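You operate a simulated robot arm through the tools that you are given. There is no shell and no other tool.

Carry out the task below with a simulated robot arm. There is one attempt and no reset: what you move stays moved.

## Task
Put things in order on the top of the store table. At the end: the white large adapter stands on top of the grey glue carrier; the red seal stands on top of the brown parcel; the orange washer pack (marked "WASHERS") stands where the red seal stood; the white glue tube from the top of the store table is in the brown tray (marked "KIT"); whatever was shut is shut again. Leave all else as you found it, and nothing knocked over.

Only the result counts: the job must be done as asked and must still hold three seconds after the hand-in. Knocking over, shifting, dropping, spilling or breaking anything else fails it. A push-on lid holds only when it is set on centred and level and pressed home; a screw cap is set on level and turned clockwise until tight.

## Robot
A 6-joint arm with a two-finger parallel gripper, fixed in place. Base frame: the origin is at the foot of the arm, x ahead of it, y to its left, z up; the work surface is at about z = 850. Lengths are in mm, angles in degrees, forces in N, time in s.
With the tool pointing down near the work surface it reaches from about 260 to 680 mm from the base axis. Its first joint turns from -66.0 to 66.0 degrees. Payload 2.9 kg.
Tool frame: the origin (TCP) lies between the finger pads and is the grasp point; the fingertips stand 30 mm ahead of it; z points along the fingers, y is the line along which they close. The gripper opens to 110 mm. The fingers are 20 mm wide and 10 mm thick; the gripper's body (48 by 112 mm) begins 55 mm behind the TCP.
Orientation is told as [roll, pitch, yaw] about the base's x, y, z axes, in that order, counted from this pose: with the fingers straight down and closing along the base's y, the tool's x points along the base's -x, its y along +y and its z along -z.

## Interface
- The arm moves only by the tool apply_moves. Its arguments are lists of equal length, an entry for each row: "gripper": the opening, from 0 (shut) to 1 (fully open); "travel": the shift along the tool's x, y, z in mm, a list of three; "turn": the turn, a rotation vector about the tool's x, y, z in degrees, a list of three. In form: {"gripper": [gripper, ...], "travel": [[tx, ty, tz], ...], "turn": [[rx, ry, rz], ...]}. A call has 1 to 20 rows; each row is the pose to reach, as a shift and turn from the pose commanded when the call began, along the tool's axes at that moment. Rows are played at 5 a second. More than 50 mm and 8.6 degrees between two rows, or a gripper value outside its range, and nothing of the call is played. Where a pose cannot be reached the arm comes as near as it can. A force on the tool above 40 N (or 10 N above the force at the start of the call, whichever is more), or a blocked arm, ends the call early, and 0.2 s more pass. Each finger travels about 108 mm/s and halts on what it meets, pressing with about 28 N; the grip force reading is that of the motor and also rises with nothing between the fingers. The clock runs only during rows and for 0.2 s after the last one: add rows that repeat a pose to give the fingers time. It gives the time, the measured TCP pose, the force on the tool (base axes), the opening and the grip force at its end, in the units of the frame above (readings bear some noise), with the torque about the TCP (base axes, N m) and any sound that the robot's microphone picked up.
- Cameras (640 x 400 px; columns grow to the right, rows downward): "scene" is fixed at [95.3, 456, 1384]; the picture's right is [-0.48, -0.88, 0.00], its down [-0.51, 0.28, -0.81] and it looks along [0.71, -0.39, -0.58] (base axes); focal length 347 px, centre (320, 200). "wrist" rides on the gripper at [72, 17, -103] in the tool frame; the picture's right is [-0.23, 0.97, 0.00], its down [-0.76, -0.18, -0.62] and it looks along [-0.61, -0.14, 0.78] (tool axes); focal length 222 px, centre (320, 200). There is no depth. A picture from a camera that has moved, and an enlarged one, comes with that camera's place and axes in the base frame and with its lens.
- camera(camera): a new picture of that camera. The clock stands still meanwhile.
- enlarge(camera, box): a new picture of the part [left, top, right, bottom] of that camera's present view, enlarged. The clock stands still meanwhile.
- hand_in(): hands the job in; it is judged then, once.

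Nothing tells you positions but the pictures and the camera data. Unless the task says otherwise, let go and move clear before handing in.

The tools are called after "Call:" as name(argument=value, ...) on one line, values as JSON. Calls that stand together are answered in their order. apply_moves: Moves the arm, as the interface text tells. Its arguments: {"type":"object","properties":{"gripper":{"type":"array","items":{"type":"number"}},"travel":{"type":"array","items":{"type":"array","items":{"type":"number"}}},"turn":{"type":"array","items":{"type":"array","items":{"type":"number"}}}},"required":["gripper","travel","turn"]} The other tools are called the same way: camera (camera) takes a picture; enlarge (camera, box) takes an enlarged picture of a part of a camera's view; hand_in () hands the job in.

At the start:

```text
clock: 0.0
eef_pos: [407.9, -2.0, 1159.0]
tcp_rot: [0.0, 0.0, -0.1]
contact_force: [-0.2, -0.5, -0.4]
ft_torque: [0.0, 0.01, -0.03]
gripper_width: 109.9
finger_force: 0.1
```

scene: 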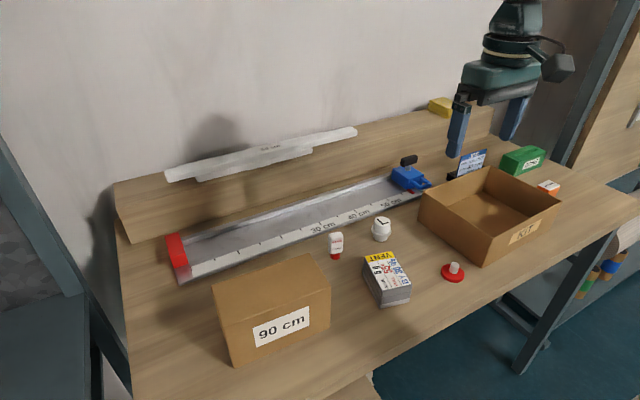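
wrist: 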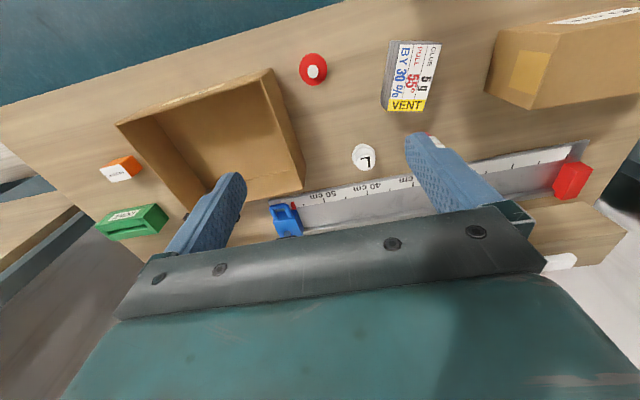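

I see a brown parcel ("90 cm"), a grey printed box (likely the glue carrier), a white glue tube with a red cap, a white adapter marked "L", a red seal, a KIT tray, an orange washer pack and a green box. I'll look closer before moving.

Call:
enlarge(camera="scene", box=[300, 200, 480, 312])

Call:
enlarge(camera="scene", box=[440, 130, 600, 230])

Call:
enlarge(camera="scene", box=[200, 220, 400, 345])

Call:
enlarge(camera="wrist", box=[290, 20, 470, 132])

Call:
enlarge(camera="wrist", box=[80, 120, 260, 232])

Call:
enlarge(camera="wrist", box=[320, 100, 500, 212])

```text
3.56 times, centred on (390, 256) of scene
camera zoom: at [95.3, 456.0, 1384.0], right [-0.48, -0.88, 0.0], down [-0.51, 0.28, -0.81], along [0.71, -0.39, -0.58], focal length 1233 px, centre (71, 1)
```

zoom: 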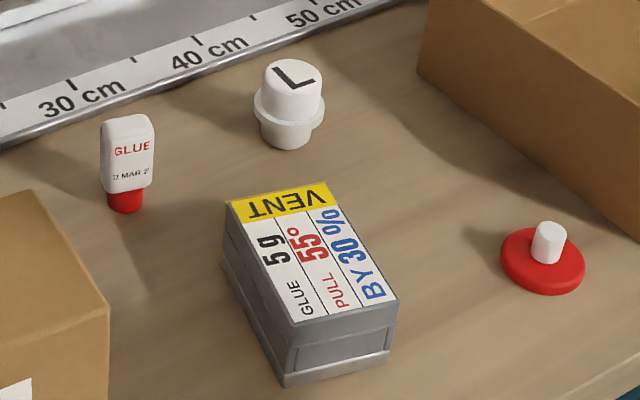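

```text
4.00 times, centred on (520, 180) of scene
camera zoom: at [95.3, 456.0, 1384.0], right [-0.48, -0.88, 0.0], down [-0.51, 0.28, -0.81], along [0.71, -0.39, -0.58], focal length 1387 px, centre (-480, 280)
```

zoom: 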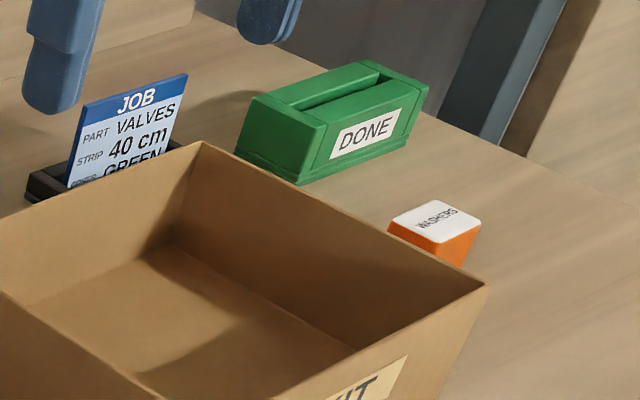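

```text
3.20 times, centred on (300, 282) of scene
camera zoom: at [95.3, 456.0, 1384.0], right [-0.48, -0.88, 0.0], down [-0.51, 0.28, -0.81], along [0.71, -0.39, -0.58], focal length 1110 px, centre (384, -64)
```

zoom: 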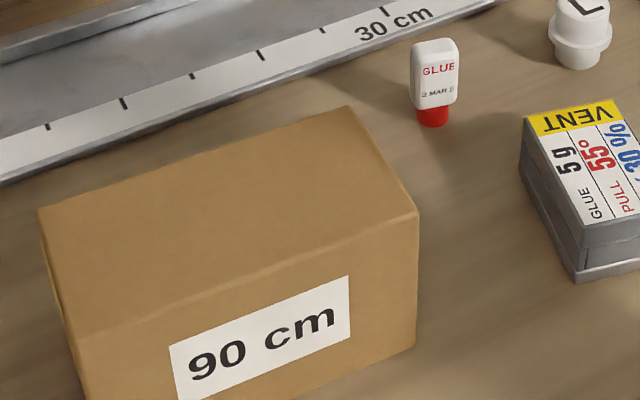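

```text
3.56 times, centred on (380, 76) of wrist
camera zoom: at [335.4, 13.1, 1262.1], right [0.23, 0.97, 0.0], down [0.76, -0.18, 0.62], along [0.61, -0.14, -0.78], focal length 790 px, centre (107, 641)
```

zoom: 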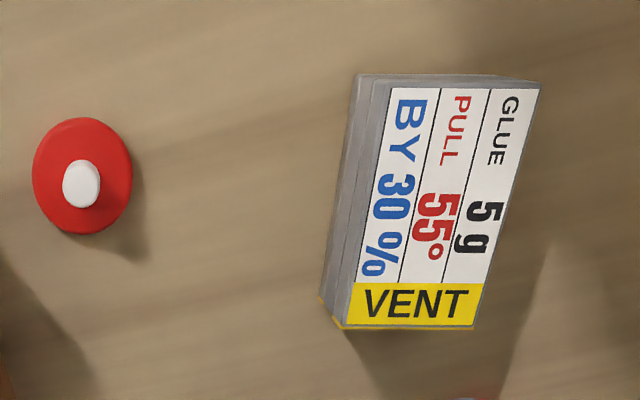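

```text
3.56 times, centred on (170, 176) of wrist
camera zoom: at [335.4, 13.1, 1262.1], right [0.23, 0.97, 0.0], down [0.76, -0.18, 0.62], along [0.61, -0.14, -0.78], focal length 790 px, centre (853, 285)
```

zoom: 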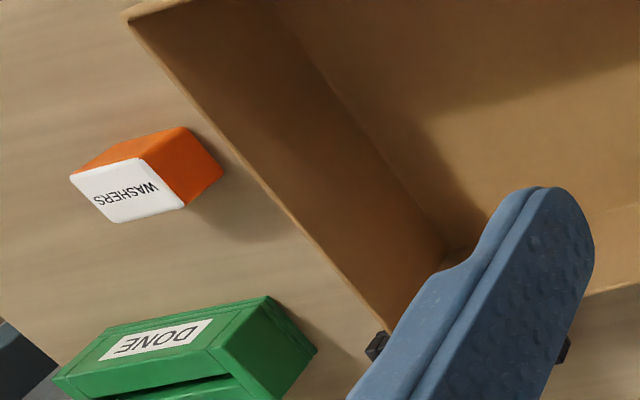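

```text
3.56 times, centred on (410, 156) of wrist
camera zoom: at [335.4, 13.1, 1262.1], right [0.23, 0.97, 0.0], down [0.76, -0.18, 0.62], along [0.61, -0.14, -0.78], focal length 790 px, centre (0, 356)
```

zoom: 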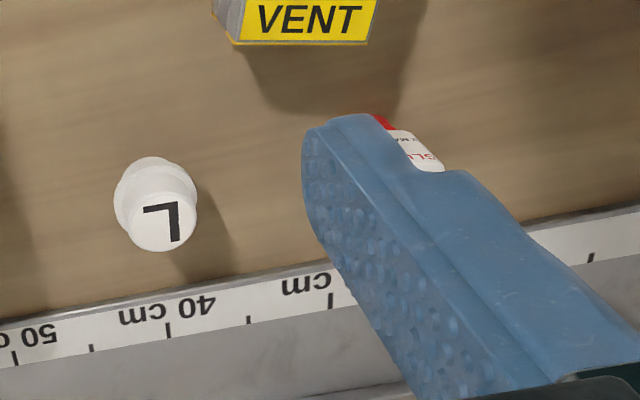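

Positions roughly worked out: seal ≈ (390,-12), adapter ≈ (550,48), tube ≈ (547,170), grey box centre ≈ (434,123) with top ≈ 895, parcel centre ≈ (450,349) with top ≈ 957, washers ≈ (464,-413) with top ≈ 901. I'll move above the seal first and take a closer wrist picture.

Call:
apply_moves(gripper=[0.6, 0.6, 0.6, 0.6, 0.6], travel=[[5, -3, 40], [9, -5, 80], [13, -7, 120], [17.5, -10, 159], [17.5, -10, 159]], turn=[[0, 0, 0], [0, 0, 0], [0, 0, 0], [0, 0, 0], [0, 0, 0]])

Call:
camera(camera="wrist")

Call:
camera(camera="scene")

```text
clock: 1.2
eef_pos: [391.1, -13.0, 999.7]
tcp_rot: [0.0, 0.1, 0.0]
contact_force: [-0.3, 0.6, -0.2]
ft_torque: [0.02, 0.0, -0.03]
gripper_width: 65.9
finger_force: 0.1
```

```text
taken
camera wrist: at [319.4, 3.0, 1102.8], right [0.23, 0.97, 0.0], down [0.76, -0.18, 0.62], along [0.61, -0.14, -0.78], focal length 222 px, centre (320, 200)
```

wrist: 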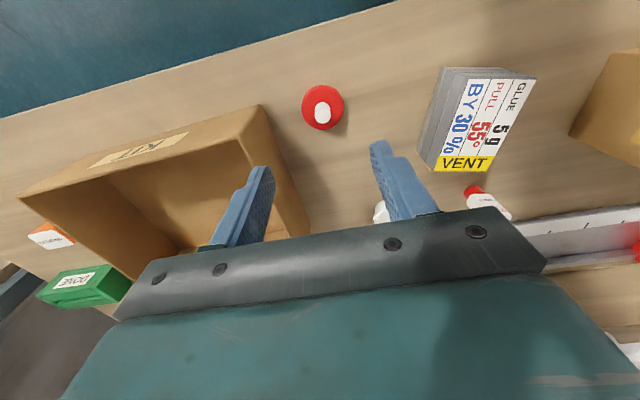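

```text
taken
```

scene: 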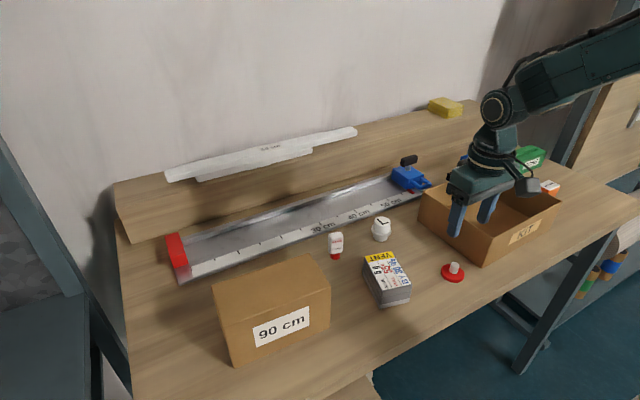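

The seal is now right below the gripper; I'll enlarge it to fix the stem's place and height.

Call:
enlarge(camera="wrist", box=[272, 70, 372, 132])

Call:
enlarge(camera="scene", box=[420, 245, 490, 289])

Call:
enlarge(camera="wrist", box=[370, 50, 560, 220])

Call:
enlarge(camera="wrist", box=[0, 80, 330, 300])

```text
6.40 times, centred on (322, 101) of wrist
camera zoom: at [319.4, 3.0, 1102.8], right [0.23, 0.97, 0.0], down [0.76, -0.18, 0.62], along [0.61, -0.14, -0.78], focal length 1422 px, centre (307, 834)
```

zoom: 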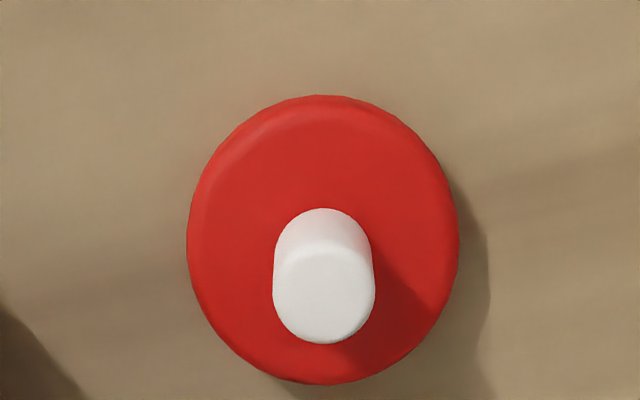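

```text
9.09 times, centred on (455, 267) of scene
camera zoom: at [95.3, 456.0, 1384.0], right [-0.48, -0.88, 0.0], down [-0.51, 0.28, -0.81], along [0.71, -0.39, -0.58], focal length 3153 px, centre (-907, -409)
```

zoom: 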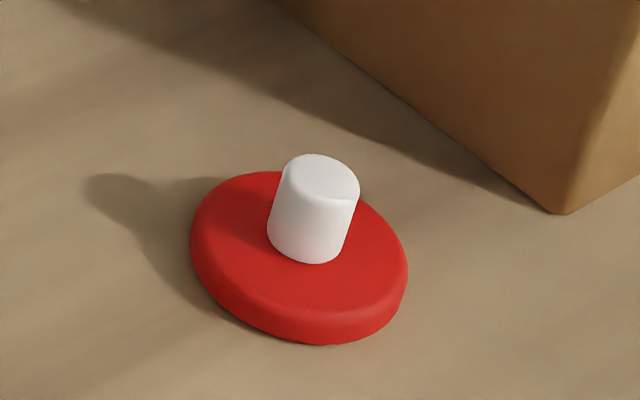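

```text
2.35 times, centred on (465, 135) of wrist
camera zoom: at [319.4, 3.0, 1102.8], right [0.23, 0.97, 0.0], down [0.76, -0.18, 0.62], along [0.61, -0.14, -0.78], focal length 523 px, centre (-21, 353)
```

zoom: 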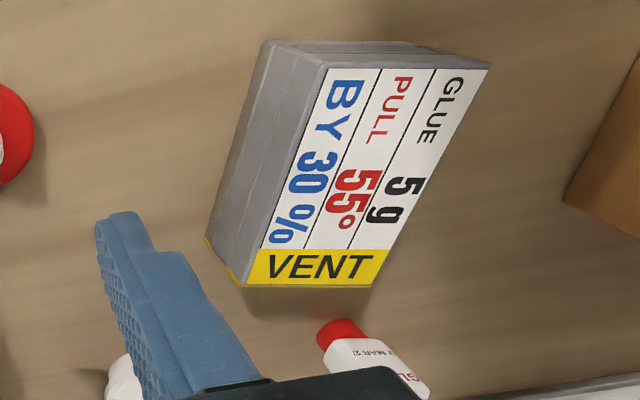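

```text
1.82 times, centred on (165, 190) of wrist
camera zoom: at [319.4, 3.0, 1102.8], right [0.23, 0.97, 0.0], down [0.76, -0.18, 0.62], along [0.61, -0.14, -0.78], focal length 404 px, centre (602, 218)
```

zoom: 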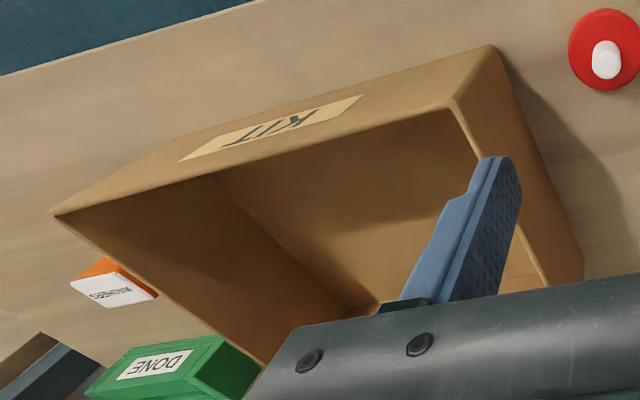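

The seal's stem (≈16 mm wide, top ≈ z 880) sits about 2 mm nearer and 3 mm left of the tool axis. I'll correct for that, lower in part, and check again before gripping.

Call:
apply_moves(gripper=[0.5, 0.5, 0.5], travel=[[2, 3.2, 30], [2, 3.2, 65], [2, 3.2, 65]], turn=[[0, 0, 0], [0, 0, 0], [0, 0, 0]])

Call:
enlarge(camera="wrist", box=[220, 60, 420, 185])

Call:
enlarge(camera="scene", box=[400, 190, 520, 290])

```text
clock: 2.0
eef_pos: [388.1, -9.4, 933.7]
tcp_rot: [0.0, 0.0, 0.0]
contact_force: [0.3, 0.7, 0.5]
ft_torque: [0.01, 0.02, 0.01]
gripper_width: 55.0
finger_force: 0.1
```

```text
3.20 times, centred on (320, 122) of wrist
camera zoom: at [315.6, 6.7, 1037.5], right [0.23, 0.97, 0.0], down [0.76, -0.18, 0.62], along [0.61, -0.14, -0.78], focal length 711 px, centre (320, 448)
```

zoom: 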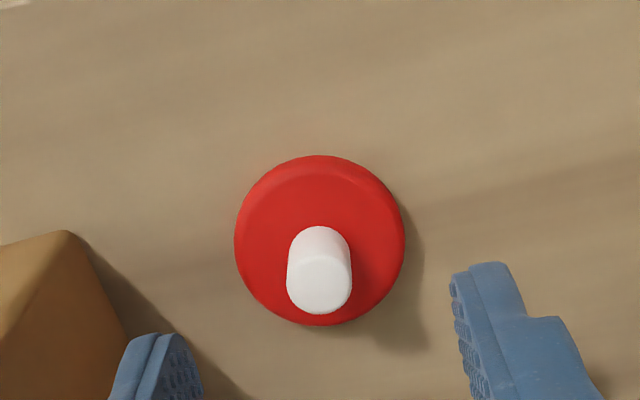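

```text
4.00 times, centred on (460, 240) of scene
camera zoom: at [95.3, 456.0, 1384.0], right [-0.48, -0.88, 0.0], down [-0.51, 0.28, -0.81], along [0.71, -0.39, -0.58], focal length 1387 px, centre (-240, 40)
```

zoom: 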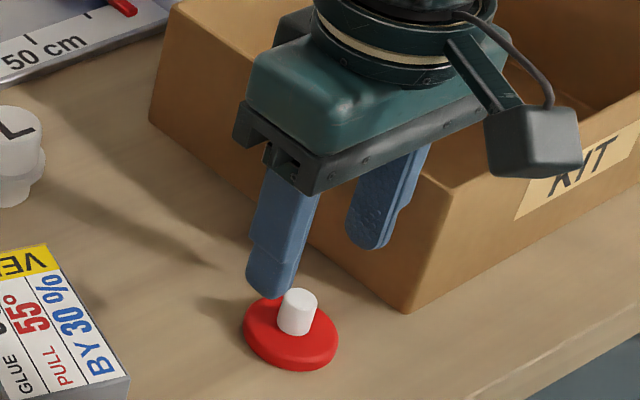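

The stem is centred within about 2 mm and the tray rim (≈ z 941, y ≈ -72) clears the gripper body. I'll lower to TCP z ≈ 897, close on the stem, and lift a little.

Call:
apply_moves(gripper=[0.5, 0.5, 0.5, 0.1, 0.0, 0.0, 0.0, 0.0], travel=[[-1, -0.4, 20], [-1.5, -0.4, 37], [-1.5, -0.4, 37], [-1.5, -0.4, 37], [-1.5, -0.4, 37], [-1.5, -0.4, 37], [-1.5, -0.4, 37], [-1.5, -0.4, 37]], turn=[[0, 0, 0], [0, 0, 0], [0, 0, 0], [0, 0, 0], [0, 0, 0], [0, 0, 0], [0, 0, 0], [0, 0, 0]])

Call:
camera(camera="wrist")

Call:
enlarge(camera="scene", box=[400, 190, 520, 290])

```text
clock: 3.8
eef_pos: [390.3, -10.2, 897.4]
tcp_rot: [0.0, -0.1, 0.0]
contact_force: [0.4, -0.6, 0.3]
ft_torque: [0.0, 0.0, -0.01]
gripper_width: 14.4
finger_force: 27.9
```

```text
taken
camera wrist: at [318.0, 5.6, 999.9], right [0.23, 0.97, 0.0], down [0.76, -0.18, 0.62], along [0.61, -0.14, -0.78], focal length 222 px, centre (320, 200)
```

wrist: 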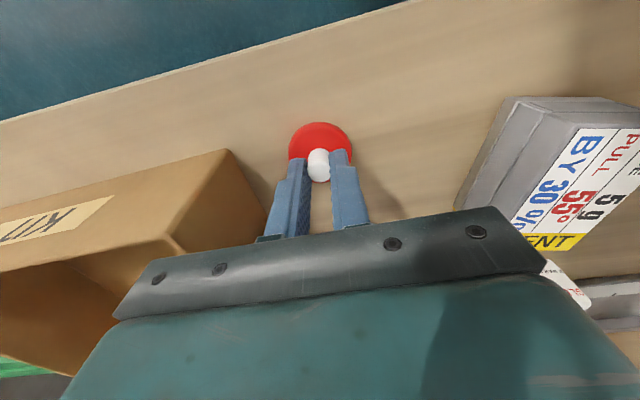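

```text
4.00 times, centred on (460, 240) of scene
camera zoom: at [95.3, 456.0, 1384.0], right [-0.48, -0.88, 0.0], down [-0.51, 0.28, -0.81], along [0.71, -0.39, -0.58], focal length 1387 px, centre (-240, 40)
```

zoom: 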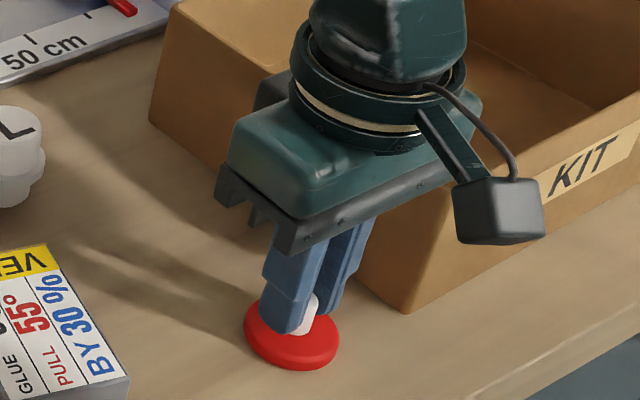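

The stem is gripped (width 14.4 mm). I'll lift it well clear, carry it over the parcel, and look before lowering.

Call:
apply_moves(gripper=[0, 0, 0, 0, 0, 0, 0, 0, 0, 0, 0, 0, 0, 0, 0], travel=[[0, 0, -20], [0, 0, -60], [0, 0, -105], [0, 0, -150], [-6, 30, -190], [-14, 72, -200], [-21, 114, -200], [-28, 156, -200], [-35, 198, -200], [-42, 240, -200], [-49, 282, -200], [-56, 324, -200], [-60, 350, -200], [-60, 358, -200], [-60, 358, -200]], turn=[[0, 0, 0], [0, 0, 0], [0, 0, 0], [0, 0, 0], [0, 0, 0], [0, 0, 0], [0, 0, 0], [0, 0, 0], [0, 0, 0], [0, 0, 0], [0, 0, 0], [0, 0, 0], [0, 0, 0], [0, 0, 0], [0, 0, 0]])

Call:
camera(camera="wrist")

Call:
camera(camera="scene")

```text
refused: row 5 steps farther than a row can; nothing moved
```

```text
taken
camera wrist: at [318.0, 5.6, 999.9], right [0.23, 0.97, 0.0], down [0.76, -0.18, 0.62], along [0.61, -0.14, -0.78], focal length 222 px, centre (320, 200)
```

wrist: 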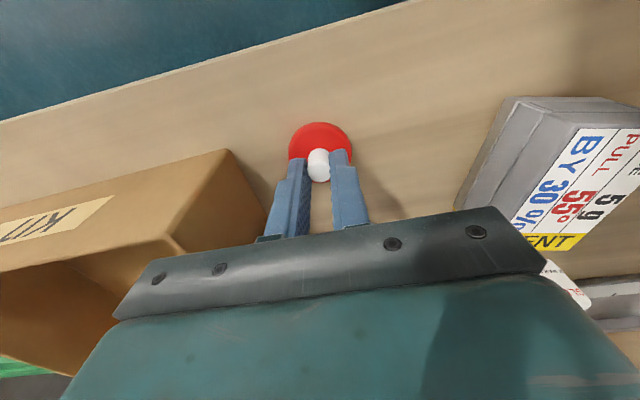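

```text
taken
```

scene: 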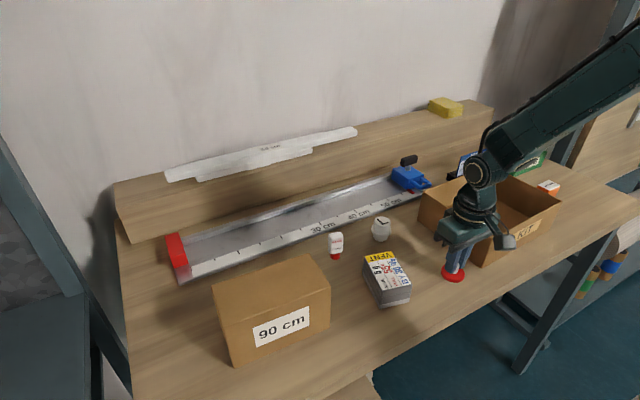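

One row was too long a step, so nothing moved and the seal is still held. I'll repeat it with shorter steps.

Call:
apply_moves(gripper=[0, 0, 0, 0, 0, 0, 0, 0, 0, 0, 0, 0, 0, 0, 0, 0], travel=[[0, 0, -20], [0, 0, -60], [0, 0, -105], [0, 0, -150], [-3, 15, -180], [-8, 45, -200], [-15, 87, -200], [-22, 129, -200], [-29, 171, -200], [-36, 213, -200], [-43, 255, -200], [-50, 297, -200], [-57, 335, -200], [-60, 352, -200], [-60, 358, -200], [-60, 358, -200]], turn=[[0, 0, 0], [0, 0, 0], [0, 0, 0], [0, 0, 0], [0, 0, 0], [0, 0, 0], [0, 0, 0], [0, 0, 0], [0, 0, 0], [0, 0, 0], [0, 0, 0], [0, 0, 0], [0, 0, 0], [0, 0, 0], [0, 0, 0], [0, 0, 0]])

Call:
camera(camera="wrist")

Call:
camera(camera="scene")

```text
clock: 7.2
eef_pos: [450.6, 348.0, 1098.1]
tcp_rot: [0.0, 0.1, 0.0]
contact_force: [0.1, -0.1, -0.4]
ft_torque: [0.0, 0.03, -0.01]
gripper_width: 14.6
finger_force: 28.3
```

```text
taken
camera wrist: at [378.1, 364.0, 1201.1], right [0.23, 0.97, 0.0], down [0.76, -0.18, 0.62], along [0.61, -0.14, -0.78], focal length 222 px, centre (320, 200)
```

wrist: 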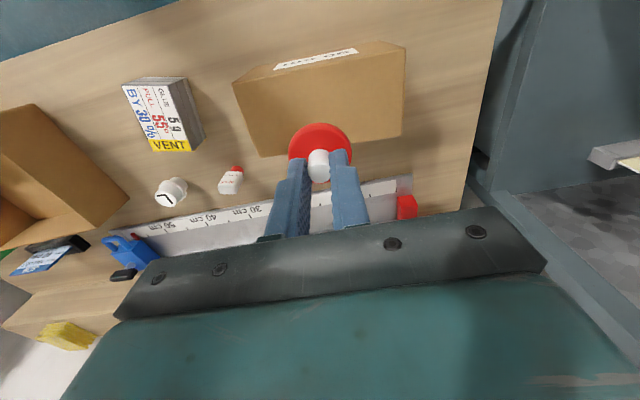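

```text
taken
```

scene: 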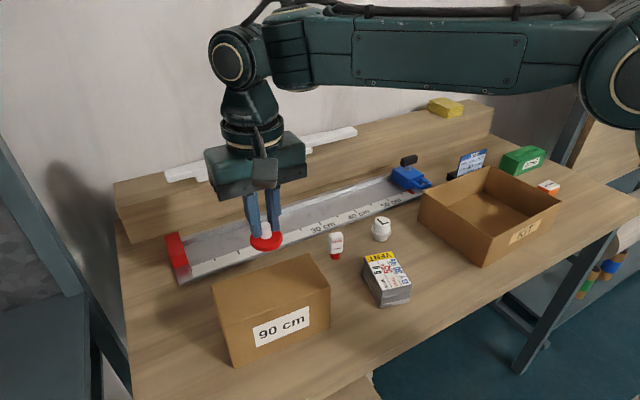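

The seal hangs over the parcel; from the wrist picture the parcel's top centre is ≈ (449.5, 350.7) at z ≈ 957. I'll lower to a few mm above it and check the gap.

Call:
apply_moves(gripper=[0, 0, 0, 0], travel=[[0, 2, 35], [0, 3, 70], [0, 3, 86], [0, 3, 86]], turn=[[0, 0, 0], [0, 0, 0], [0, 0, 0], [0, 0, 0]])

Call:
enlarge(camera="scene", box=[200, 220, 340, 308])

Call:
enlarge(camera="wrist", box=[220, 40, 460, 190])

```text
clock: 8.2
eef_pos: [451.6, 349.1, 1012.4]
tcp_rot: [0.0, 0.0, 0.1]
contact_force: [-0.6, 0.2, 1.0]
ft_torque: [0.04, -0.01, -0.02]
gripper_width: 14.3
finger_force: 28.8
```

```text
4.55 times, centred on (270, 264) of scene
camera zoom: at [95.3, 456.0, 1384.0], right [-0.48, -0.88, 0.0], down [-0.51, 0.28, -0.81], along [0.71, -0.39, -0.58], focal length 1577 px, centre (547, -91)
```

zoom: 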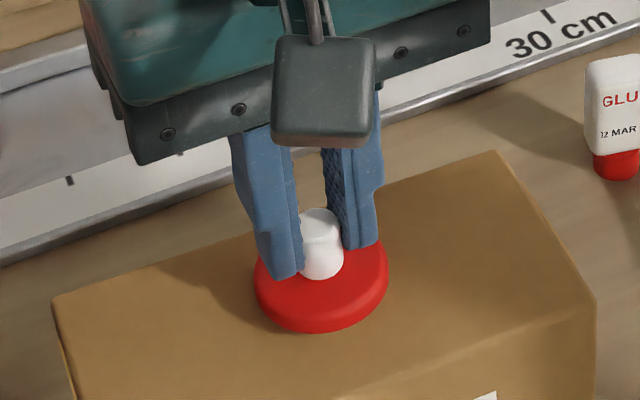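

```text
2.67 times, centred on (340, 115) of wrist
camera zoom: at [378.4, 365.5, 1115.4], right [0.23, 0.97, 0.0], down [0.76, -0.18, 0.62], along [0.61, -0.14, -0.78], focal length 592 px, centre (267, 427)
```

zoom: 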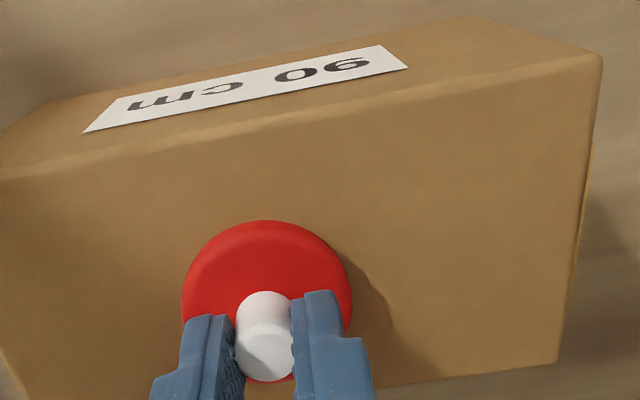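

The seal is centred over the parcel with a small gap left. I'll lower slowly and watch the force.

Call:
apply_moves(gripper=[0, 0, 0, 0, 0], travel=[[0, 0, 2], [0, 0, 4], [0, 0, 5], [0, 0, 6], [0, 0, 6]], turn=[[0, 0, 0], [0, 0, 0], [0, 0, 0], [0, 0, 0], [0, 0, 0]])

Call:
enlarge(camera="scene", box=[220, 245, 320, 307])

```text
clock: 9.4
eef_pos: [450.1, 349.6, 1005.3]
tcp_rot: [0.0, 0.0, 0.0]
contact_force: [-3.7, -0.4, 6.3]
ft_torque: [-0.05, 0.14, -0.01]
gripper_width: 14.3
finger_force: 27.9
```

```text
6.40 times, centred on (270, 276) of scene
camera zoom: at [95.1, 455.9, 1384.0], right [-0.48, -0.88, 0.0], down [-0.51, 0.28, -0.81], along [0.71, -0.39, -0.58], focal length 2220 px, centre (640, -286)
```

zoom: 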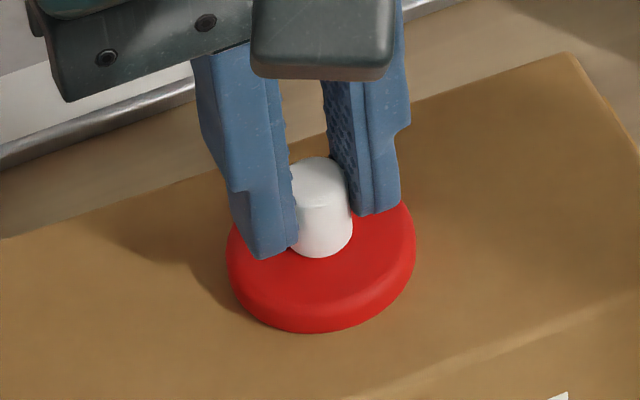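

Contact felt (≈6 N), so the seal is resting on the parcel. I'll open and rise straight up.

Call:
apply_moves(gripper=[0.0, 0.2, 0.35, 0.4, 0.4, 0.4, 0.4], travel=[[0, 0, -0.5], [0, 0, -0.5], [0, 0, -0.5], [0, 0, -0.5], [0, 0, -20], [0, 0, -60], [0, 0, -100]], turn=[[0, 0, 0], [0, 0, 0], [0, 0, 0], [0, 0, 0], [0, 0, 0], [0, 0, 0], [0, 0, 0]])

Call:
camera(camera="wrist")

Call:
enlarge(camera="scene", box=[200, 220, 340, 308])

```text
clock: 11.0
eef_pos: [448.1, 351.2, 1104.3]
tcp_rot: [-0.1, 0.1, -0.1]
contact_force: [-0.9, -0.9, 0.6]
ft_torque: [-0.02, 0.01, -0.01]
gripper_width: 44.0
finger_force: 0.1
```

```text
taken
camera wrist: at [376.2, 366.8, 1207.7], right [0.23, 0.97, 0.0], down [0.76, -0.18, 0.62], along [0.61, -0.14, -0.78], focal length 222 px, centre (320, 200)
```

wrist: 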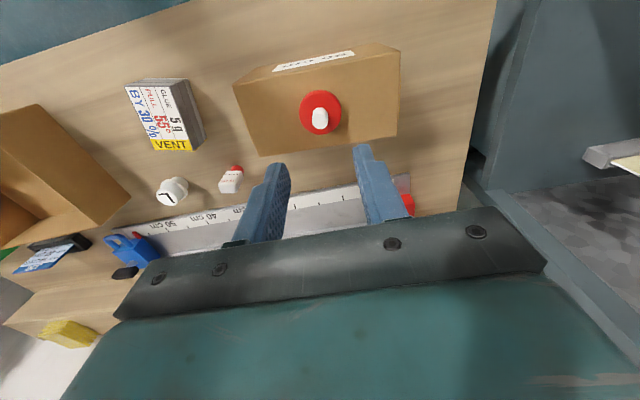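

```text
4.55 times, centred on (270, 264) of scene
camera zoom: at [95.3, 456.0, 1384.0], right [-0.48, -0.88, 0.0], down [-0.51, 0.28, -0.81], along [0.71, -0.39, -0.58], focal length 1577 px, centre (547, -91)
```

zoom: 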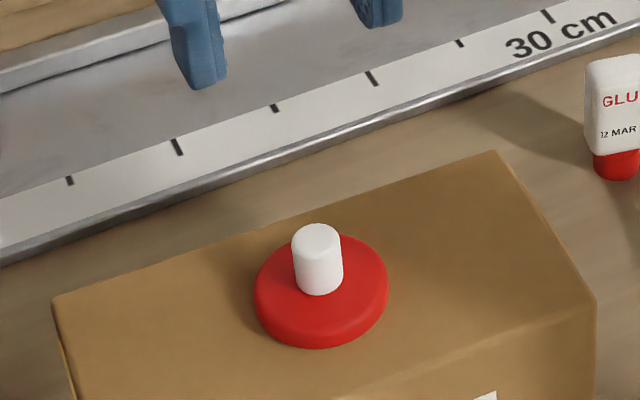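

The seal stands upright on the parcel. Next is the adapter: I'll move above it and look at its shape closely.

Call:
apply_moves(gripper=[0.5, 0.6, 0.7, 0.7, 0.7, 0.7, 0.7, 0.7, 0.7, 0.7, 0.7], travel=[[-12, -38, 0], [-25, -76, 0], [-37, -114, 0], [-50, -152, 0], [-62, -190, 0], [-75, -228, 0], [-87, -266, 0], [-97, -295, 10], [-100, -303, 45], [-100, -303, 60], [-100, -303, 60]], turn=[[0, 0, 0], [0, 0, 0], [0, 0, 0], [0, 0, 0], [0, 0, 0], [0, 0, 0], [0, 0, 0], [0, 0, 0], [0, 0, 0], [0, 0, 0], [0, 0, 0]])

Call:
camera(camera="wrist")

Call:
enlarge(camera="wrist", box=[260, 70, 380, 145])

Call:
camera(camera="scene")

Call:
enlarge(camera="scene", box=[350, 205, 414, 245])

```text
clock: 13.4
eef_pos: [549.2, 48.4, 1045.2]
tcp_rot: [0.0, 0.0, 0.0]
contact_force: [-0.3, 0.4, 0.3]
ft_torque: [-0.01, -0.02, -0.01]
gripper_width: 76.9
finger_force: 0.0
```

```text
taken
camera wrist: at [476.7, 64.3, 1148.4], right [0.23, 0.97, 0.0], down [0.76, -0.18, 0.62], along [0.61, -0.14, -0.78], focal length 222 px, centre (320, 200)
```

wrist: 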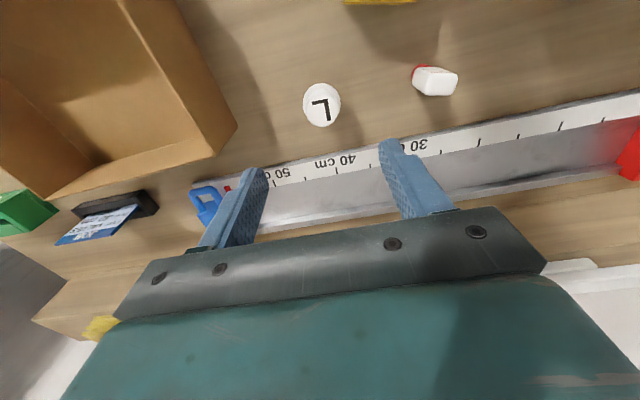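

```text
5.33 times, centred on (320, 108) of wrist
camera zoom: at [476.7, 64.3, 1148.4], right [0.23, 0.97, 0.0], down [0.76, -0.18, 0.62], along [0.61, -0.14, -0.78], focal length 1185 px, centre (320, 693)
```

zoom: 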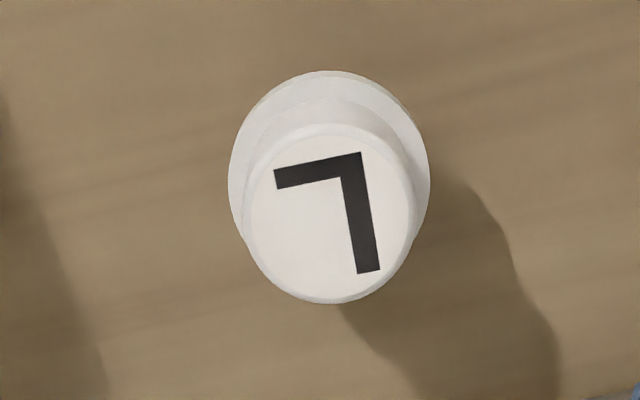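

```text
taken
```

scene: 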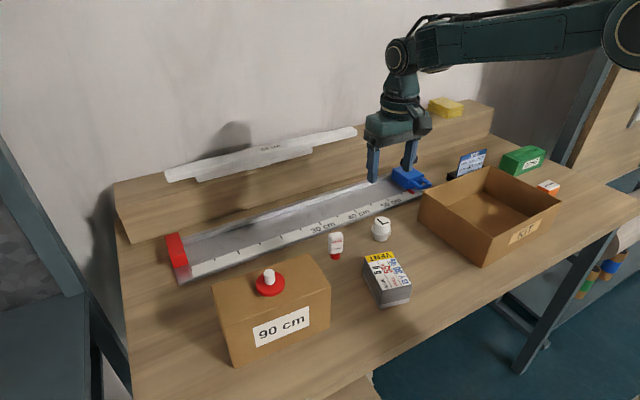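

```text
10.00 times, centred on (382, 225) of scene
camera zoom: at [95.3, 456.0, 1384.0], right [-0.48, -0.88, 0.0], down [-0.51, 0.28, -0.81], along [0.71, -0.39, -0.58], focal length 3468 px, centre (-300, -50)
```

zoom: 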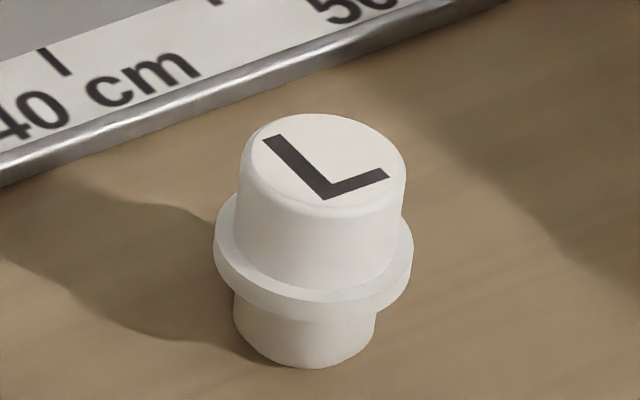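

The adapter (cap ≈ 36 mm across, flange top ≈ z 881, top ≈ z 902) is at ≈ (548, 50). I'll centre over it, lower, and grip the cap above the flange.

Call:
apply_moves(gripper=[0.7, 0.7, 0.7, 0.7], travel=[[0.7, 2.6, 40], [0.7, 2.6, 80], [0.7, 2.6, 95], [0.7, 2.6, 95]], turn=[[0, 0, 0], [0, 0, 0], [0, 0, 0], [0, 0, 0]])

Call:
camera(camera="wrist")

Call:
enlarge(camera="scene", box=[340, 160, 430, 250])

```text
clock: 14.4
eef_pos: [547.6, 49.4, 950.5]
tcp_rot: [0.0, 0.1, 0.0]
contact_force: [-1.1, 0.5, 0.6]
ft_torque: [0.0, -0.02, 0.01]
gripper_width: 77.0
finger_force: 0.1
```

```text
taken
camera wrist: at [476.2, 65.9, 1053.7], right [0.23, 0.97, 0.0], down [0.76, -0.18, 0.62], along [0.61, -0.14, -0.78], focal length 222 px, centre (320, 200)
```

wrist: 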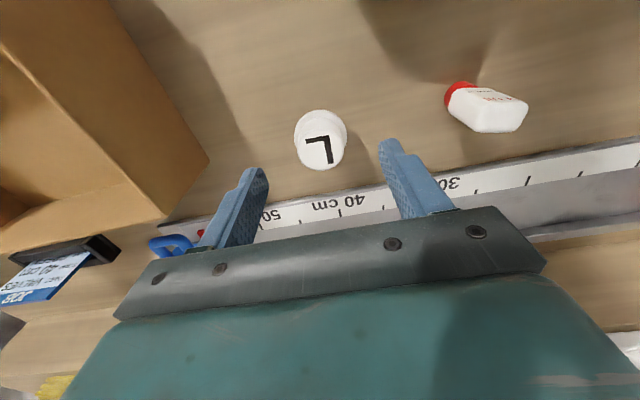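

```text
4.44 times, centred on (385, 205) of scene
camera zoom: at [95.3, 456.0, 1384.0], right [-0.48, -0.88, 0.0], down [-0.51, 0.28, -0.81], along [0.71, -0.39, -0.58], focal length 1542 px, centre (31, 178)
```

zoom: 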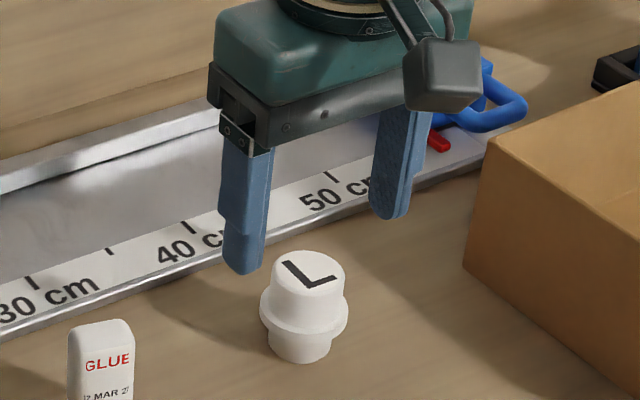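

Call:
enlarge(camera="wrist", box=[270, 100, 370, 180])

```text
5.00 times, centred on (320, 140) of wrist
camera zoom: at [476.2, 65.9, 1053.7], right [0.23, 0.97, 0.0], down [0.76, -0.18, 0.62], along [0.61, -0.14, -0.78], focal length 1111 px, centre (320, 500)
```

zoom: 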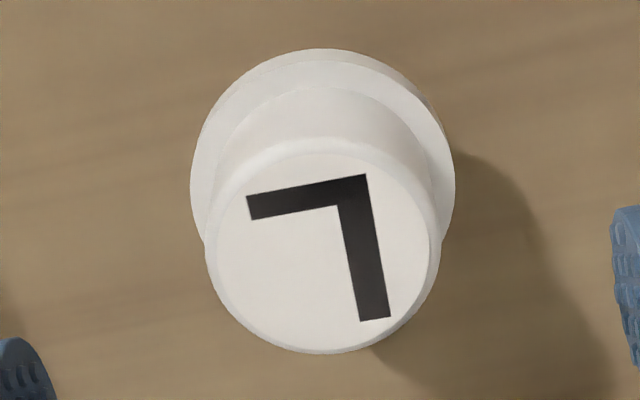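

Centred within a millimetre. Lowering to z ≈ 914 and closing on the cap.

Call:
apply_moves(gripper=[0.7, 0.7, 0.7, 0.3, 0.0, 0.0, 0.0, 0.0], travel=[[0.9, 0.7, 20], [0.9, 0.7, 36], [0.9, 0.7, 36], [0.9, 0.7, 36], [0.9, 0.7, 36], [0.9, 0.7, 36], [0.9, 0.7, 36], [0.9, 0.7, 36]], turn=[[0, 0, 0], [0, 0, 0], [0, 0, 0], [0, 0, 0], [0, 0, 0], [0, 0, 0], [0, 0, 0], [0, 0, 0]])

Call:
enlarge(camera="scene", box=[340, 160, 430, 250])

```text
clock: 16.2
eef_pos: [547.4, 51.3, 914.2]
tcp_rot: [0.0, 0.0, 0.0]
contact_force: [0.3, -0.1, 0.2]
ft_torque: [0.0, 0.01, 0.0]
gripper_width: 34.2
finger_force: 27.6
```

```text
4.44 times, centred on (385, 205) of scene
camera zoom: at [95.3, 456.0, 1384.0], right [-0.48, -0.88, 0.0], down [-0.51, 0.28, -0.81], along [0.71, -0.39, -0.58], focal length 1542 px, centre (31, 178)
```

zoom: 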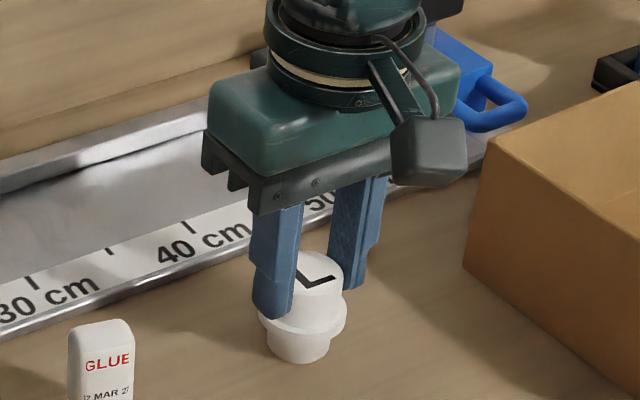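

Adapter gripped (34.2 mm). Lifting it and moving above the grey box for a check of the box's place and height.

Call:
apply_moves(gripper=[0, 0, 0, 0, 0, 0, 0, 0, 0], travel=[[0, 0, -20], [0, 0, -60], [0, 0, -100], [10, 7, -135], [38, 26, -140], [70, 47, -140], [100, 68, -140], [113, 77, -140], [113, 77, -140]], turn=[[0, 0, 0], [0, 0, 0], [0, 0, 0], [0, 0, 0], [0, 0, 0], [0, 0, 0], [0, 0, 0], [0, 0, 0], [0, 0, 0]])

Call:
camera(camera="wrist")

Call:
enlarge(camera="wrist", box=[240, 50, 400, 150])

Call:
enlarge(camera="scene", box=[320, 200, 448, 320])

```text
clock: 18.2
eef_pos: [433.8, 127.9, 1053.7]
tcp_rot: [0.0, 0.0, 0.0]
contact_force: [-0.6, 0.0, -0.6]
ft_torque: [0.01, 0.01, -0.01]
gripper_width: 34.0
finger_force: 28.2
```

```text
taken
camera wrist: at [361.5, 143.8, 1157.6], right [0.23, 0.97, 0.0], down [0.76, -0.18, 0.62], along [0.61, -0.14, -0.78], focal length 222 px, centre (320, 200)
```

wrist: 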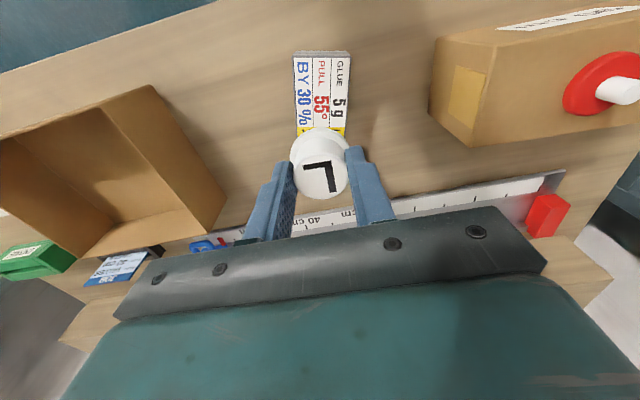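

```text
4.00 times, centred on (320, 100) of wrist
camera zoom: at [361.5, 143.8, 1157.6], right [0.23, 0.97, 0.0], down [0.76, -0.18, 0.62], along [0.61, -0.14, -0.78], focal length 888 px, centre (320, 600)
```

zoom: 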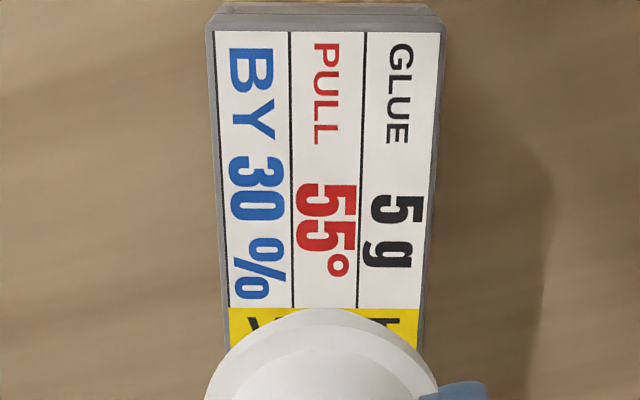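

```text
3.33 times, centred on (384, 260) of scene
camera zoom: at [95.3, 456.0, 1384.0], right [-0.48, -0.88, 0.0], down [-0.51, 0.28, -0.81], along [0.71, -0.39, -0.58], focal length 1156 px, centre (107, 0)
```

zoom: 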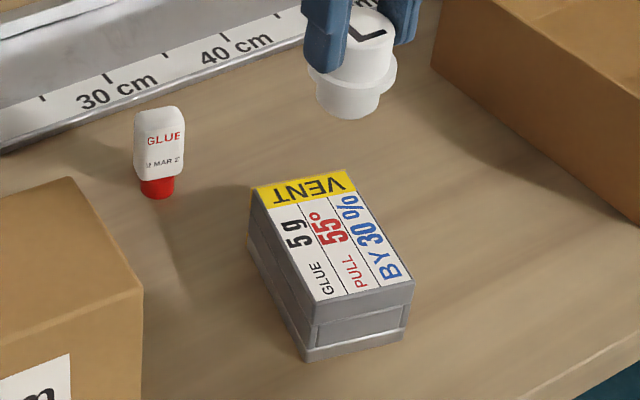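

The grey box's top centre comes out at ≈ (432, 128.5), top ≈ z 896. I'll centre the adapter over it and lower to just above.

Call:
apply_moves(gripper=[0, 0, 0, 0], travel=[[1.5, 1.5, 40], [1.5, 1.5, 75], [1.5, 1.5, 86], [1.5, 1.5, 86]], turn=[[0, 0, 0], [0, 0, 0], [0, 0, 0], [0, 0, 0]])

Call:
enlarge(camera="scene", box=[340, 220, 436, 310])

Call:
enlarge(camera="wrist", box=[220, 60, 420, 185])

```text
clock: 19.2
eef_pos: [432.0, 130.1, 968.8]
tcp_rot: [0.0, 0.0, 0.0]
contact_force: [0.3, -0.2, -0.5]
ft_torque: [0.02, -0.01, -0.01]
gripper_width: 34.1
finger_force: 28.0
```

```text
4.44 times, centred on (388, 265) of scene
camera zoom: at [95.3, 456.0, 1384.0], right [-0.48, -0.88, 0.0], down [-0.51, 0.28, -0.81], along [0.71, -0.39, -0.58], focal length 1542 px, centre (18, -89)
```

zoom: 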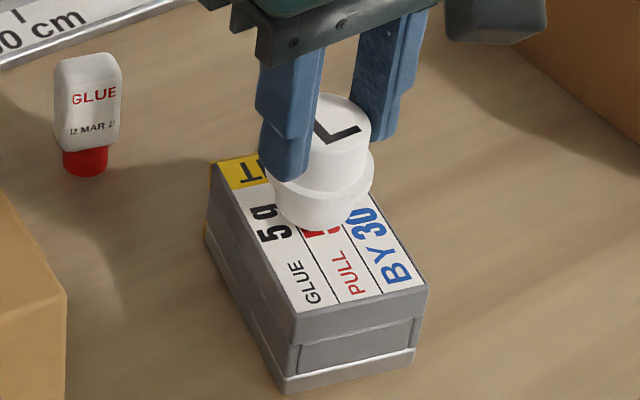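

```text
3.20 times, centred on (320, 122) of wrist
camera zoom: at [359.5, 145.5, 1071.7], right [0.23, 0.97, 0.0], down [0.76, -0.18, 0.62], along [0.61, -0.14, -0.78], focal length 711 px, centre (320, 448)
```

zoom: 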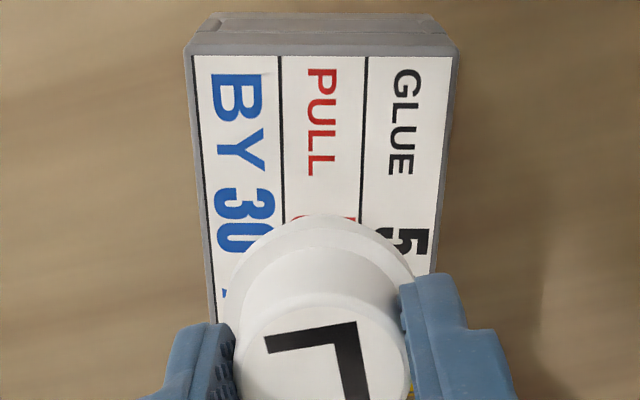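

Well centred with a gap of several mm. Lowering slowly until contact.

Call:
apply_moves(gripper=[0, 0, 0, 0, 0], travel=[[0, 0, 2], [0, 0, 4], [0, 0, 6], [0, 0, 7], [0, 0, 7]], turn=[[0, 0, 0], [0, 0, 0], [0, 0, 0], [0, 0, 0], [0, 0, 0]])

Call:
enlarge(camera="scene", box=[350, 230, 420, 290])

```text
clock: 20.4
eef_pos: [433.6, 129.2, 962.0]
tcp_rot: [0.1, -0.1, 0.0]
contact_force: [-2.7, -0.7, 17.4]
ft_torque: [-0.16, 0.03, 0.0]
gripper_width: 34.2
finger_force: 28.1
```

```text
6.67 times, centred on (385, 260) of scene
camera zoom: at [95.0, 455.9, 1384.0], right [-0.48, -0.88, 0.0], down [-0.51, 0.28, -0.81], along [0.71, -0.39, -0.58], focal length 2312 px, centre (-113, -200)
```

zoom: 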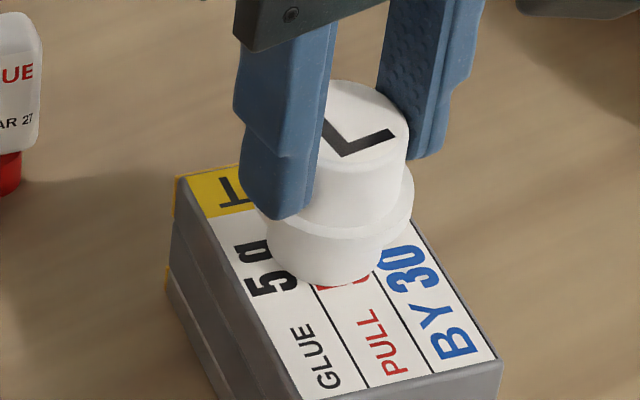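

Contact (17 N). I'll ease up 1 mm, release, and rise straight up.

Call:
apply_moves(gripper=[0.0, 0.0, 0.4, 0.6, 0.7, 0.7, 0.7, 0.7], travel=[[0, 0, -0.8], [0, 0, -0.9], [0, 0, -0.9], [0, 0, -0.9], [0, 0, -0.9], [0, 0, -20], [0, 0, -60], [0, 0, -100]], turn=[[0, 0, 0], [0, 0, 0], [0, 0, 0], [0, 0, 0], [0, 0, 0], [0, 0, 0], [0, 0, 0], [0, 0, 0]])

Call:
camera(camera="wrist")

Call:
enlarge(camera="scene", box=[310, 200, 440, 310])

```text
clock: 22.2
eef_pos: [432.3, 129.1, 1062.3]
tcp_rot: [0.0, 0.0, 0.0]
contact_force: [-0.2, 0.0, -0.4]
ft_torque: [-0.03, -0.03, 0.01]
gripper_width: 77.1
finger_force: 0.0
```

```text
taken
camera wrist: at [360.3, 145.2, 1165.8], right [0.23, 0.97, 0.0], down [0.76, -0.18, 0.62], along [0.61, -0.14, -0.78], focal length 222 px, centre (320, 200)
```

wrist: 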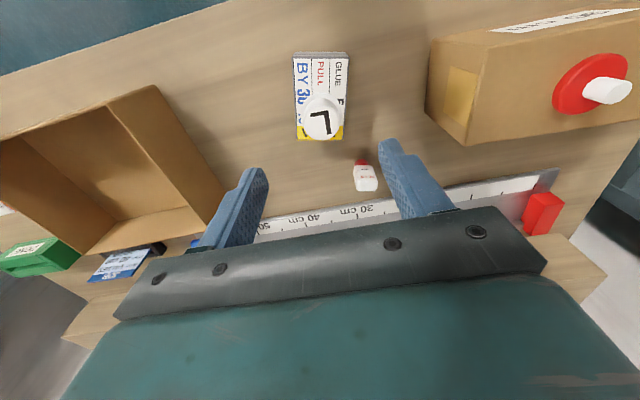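

```text
3.64 times, centred on (375, 255) of scene
camera zoom: at [95.3, 456.0, 1384.0], right [-0.48, -0.88, 0.0], down [-0.51, 0.28, -0.81], along [0.71, -0.39, -0.58], focal length 1261 px, centre (120, 0)
```

zoom: 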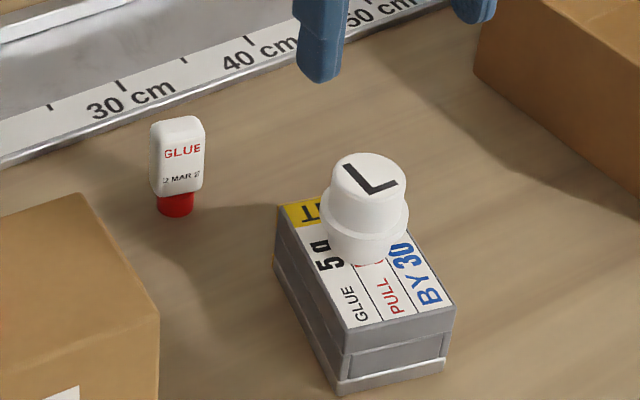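

The adapter stands on the grey box. Next the glue tube: moving above it for a close look.

Call:
apply_moves(gripper=[0.7, 0.7, 0.7, 0.7, 0.7], travel=[[-38, 13, 0], [-76, 26, 5], [-112, 38, 15], [-115, 40, 20], [-115, 40, 20]], turn=[[0, 0, 0], [0, 0, 0], [0, 0, 0], [0, 0, 0], [0, 0, 0]])

Call:
camera(camera="wrist")

Call:
enlarge(camera="wrist", box=[260, 70, 380, 145])

Call:
enlarge(camera="scene", box=[305, 215, 369, 275])

```text
clock: 23.4
eef_pos: [548.0, 170.0, 1041.3]
tcp_rot: [0.0, 0.1, 0.0]
contact_force: [0.5, -0.3, 0.0]
ft_torque: [-0.02, 0.0, 0.01]
gripper_width: 77.2
finger_force: 0.0
```

```text
taken
camera wrist: at [475.8, 185.2, 1144.3], right [0.23, 0.97, 0.0], down [0.76, -0.18, 0.62], along [0.61, -0.14, -0.78], focal length 222 px, centre (320, 200)
```

wrist: 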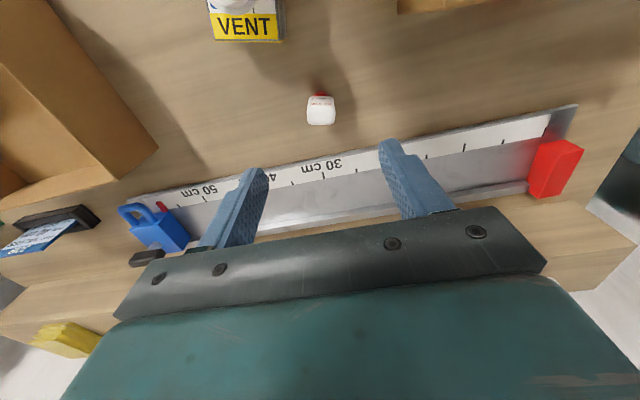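

```text
5.33 times, centred on (320, 108) of wrist
camera zoom: at [475.8, 185.2, 1144.3], right [0.23, 0.97, 0.0], down [0.76, -0.18, 0.62], along [0.61, -0.14, -0.78], focal length 1185 px, centre (320, 693)
```

zoom: 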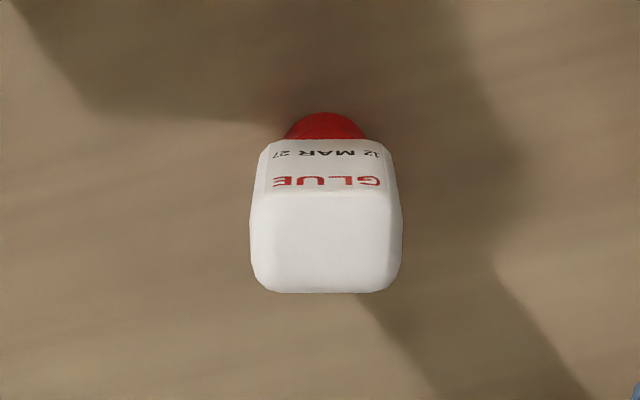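

```text
6.67 times, centred on (337, 245) of scene
camera zoom: at [95.3, 456.0, 1384.0], right [-0.48, -0.88, 0.0], down [-0.51, 0.28, -0.81], along [0.71, -0.39, -0.58], focal length 2312 px, centre (207, -100)
```

zoom: 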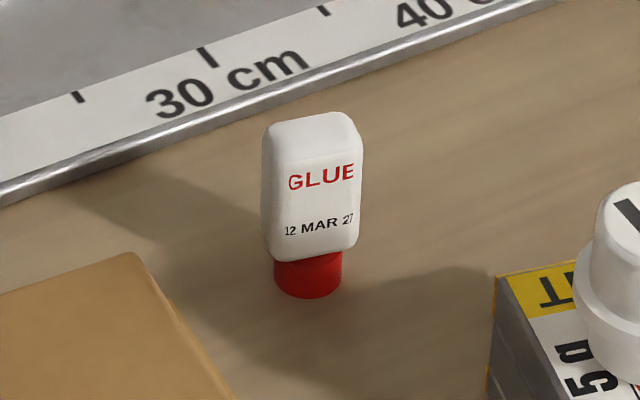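

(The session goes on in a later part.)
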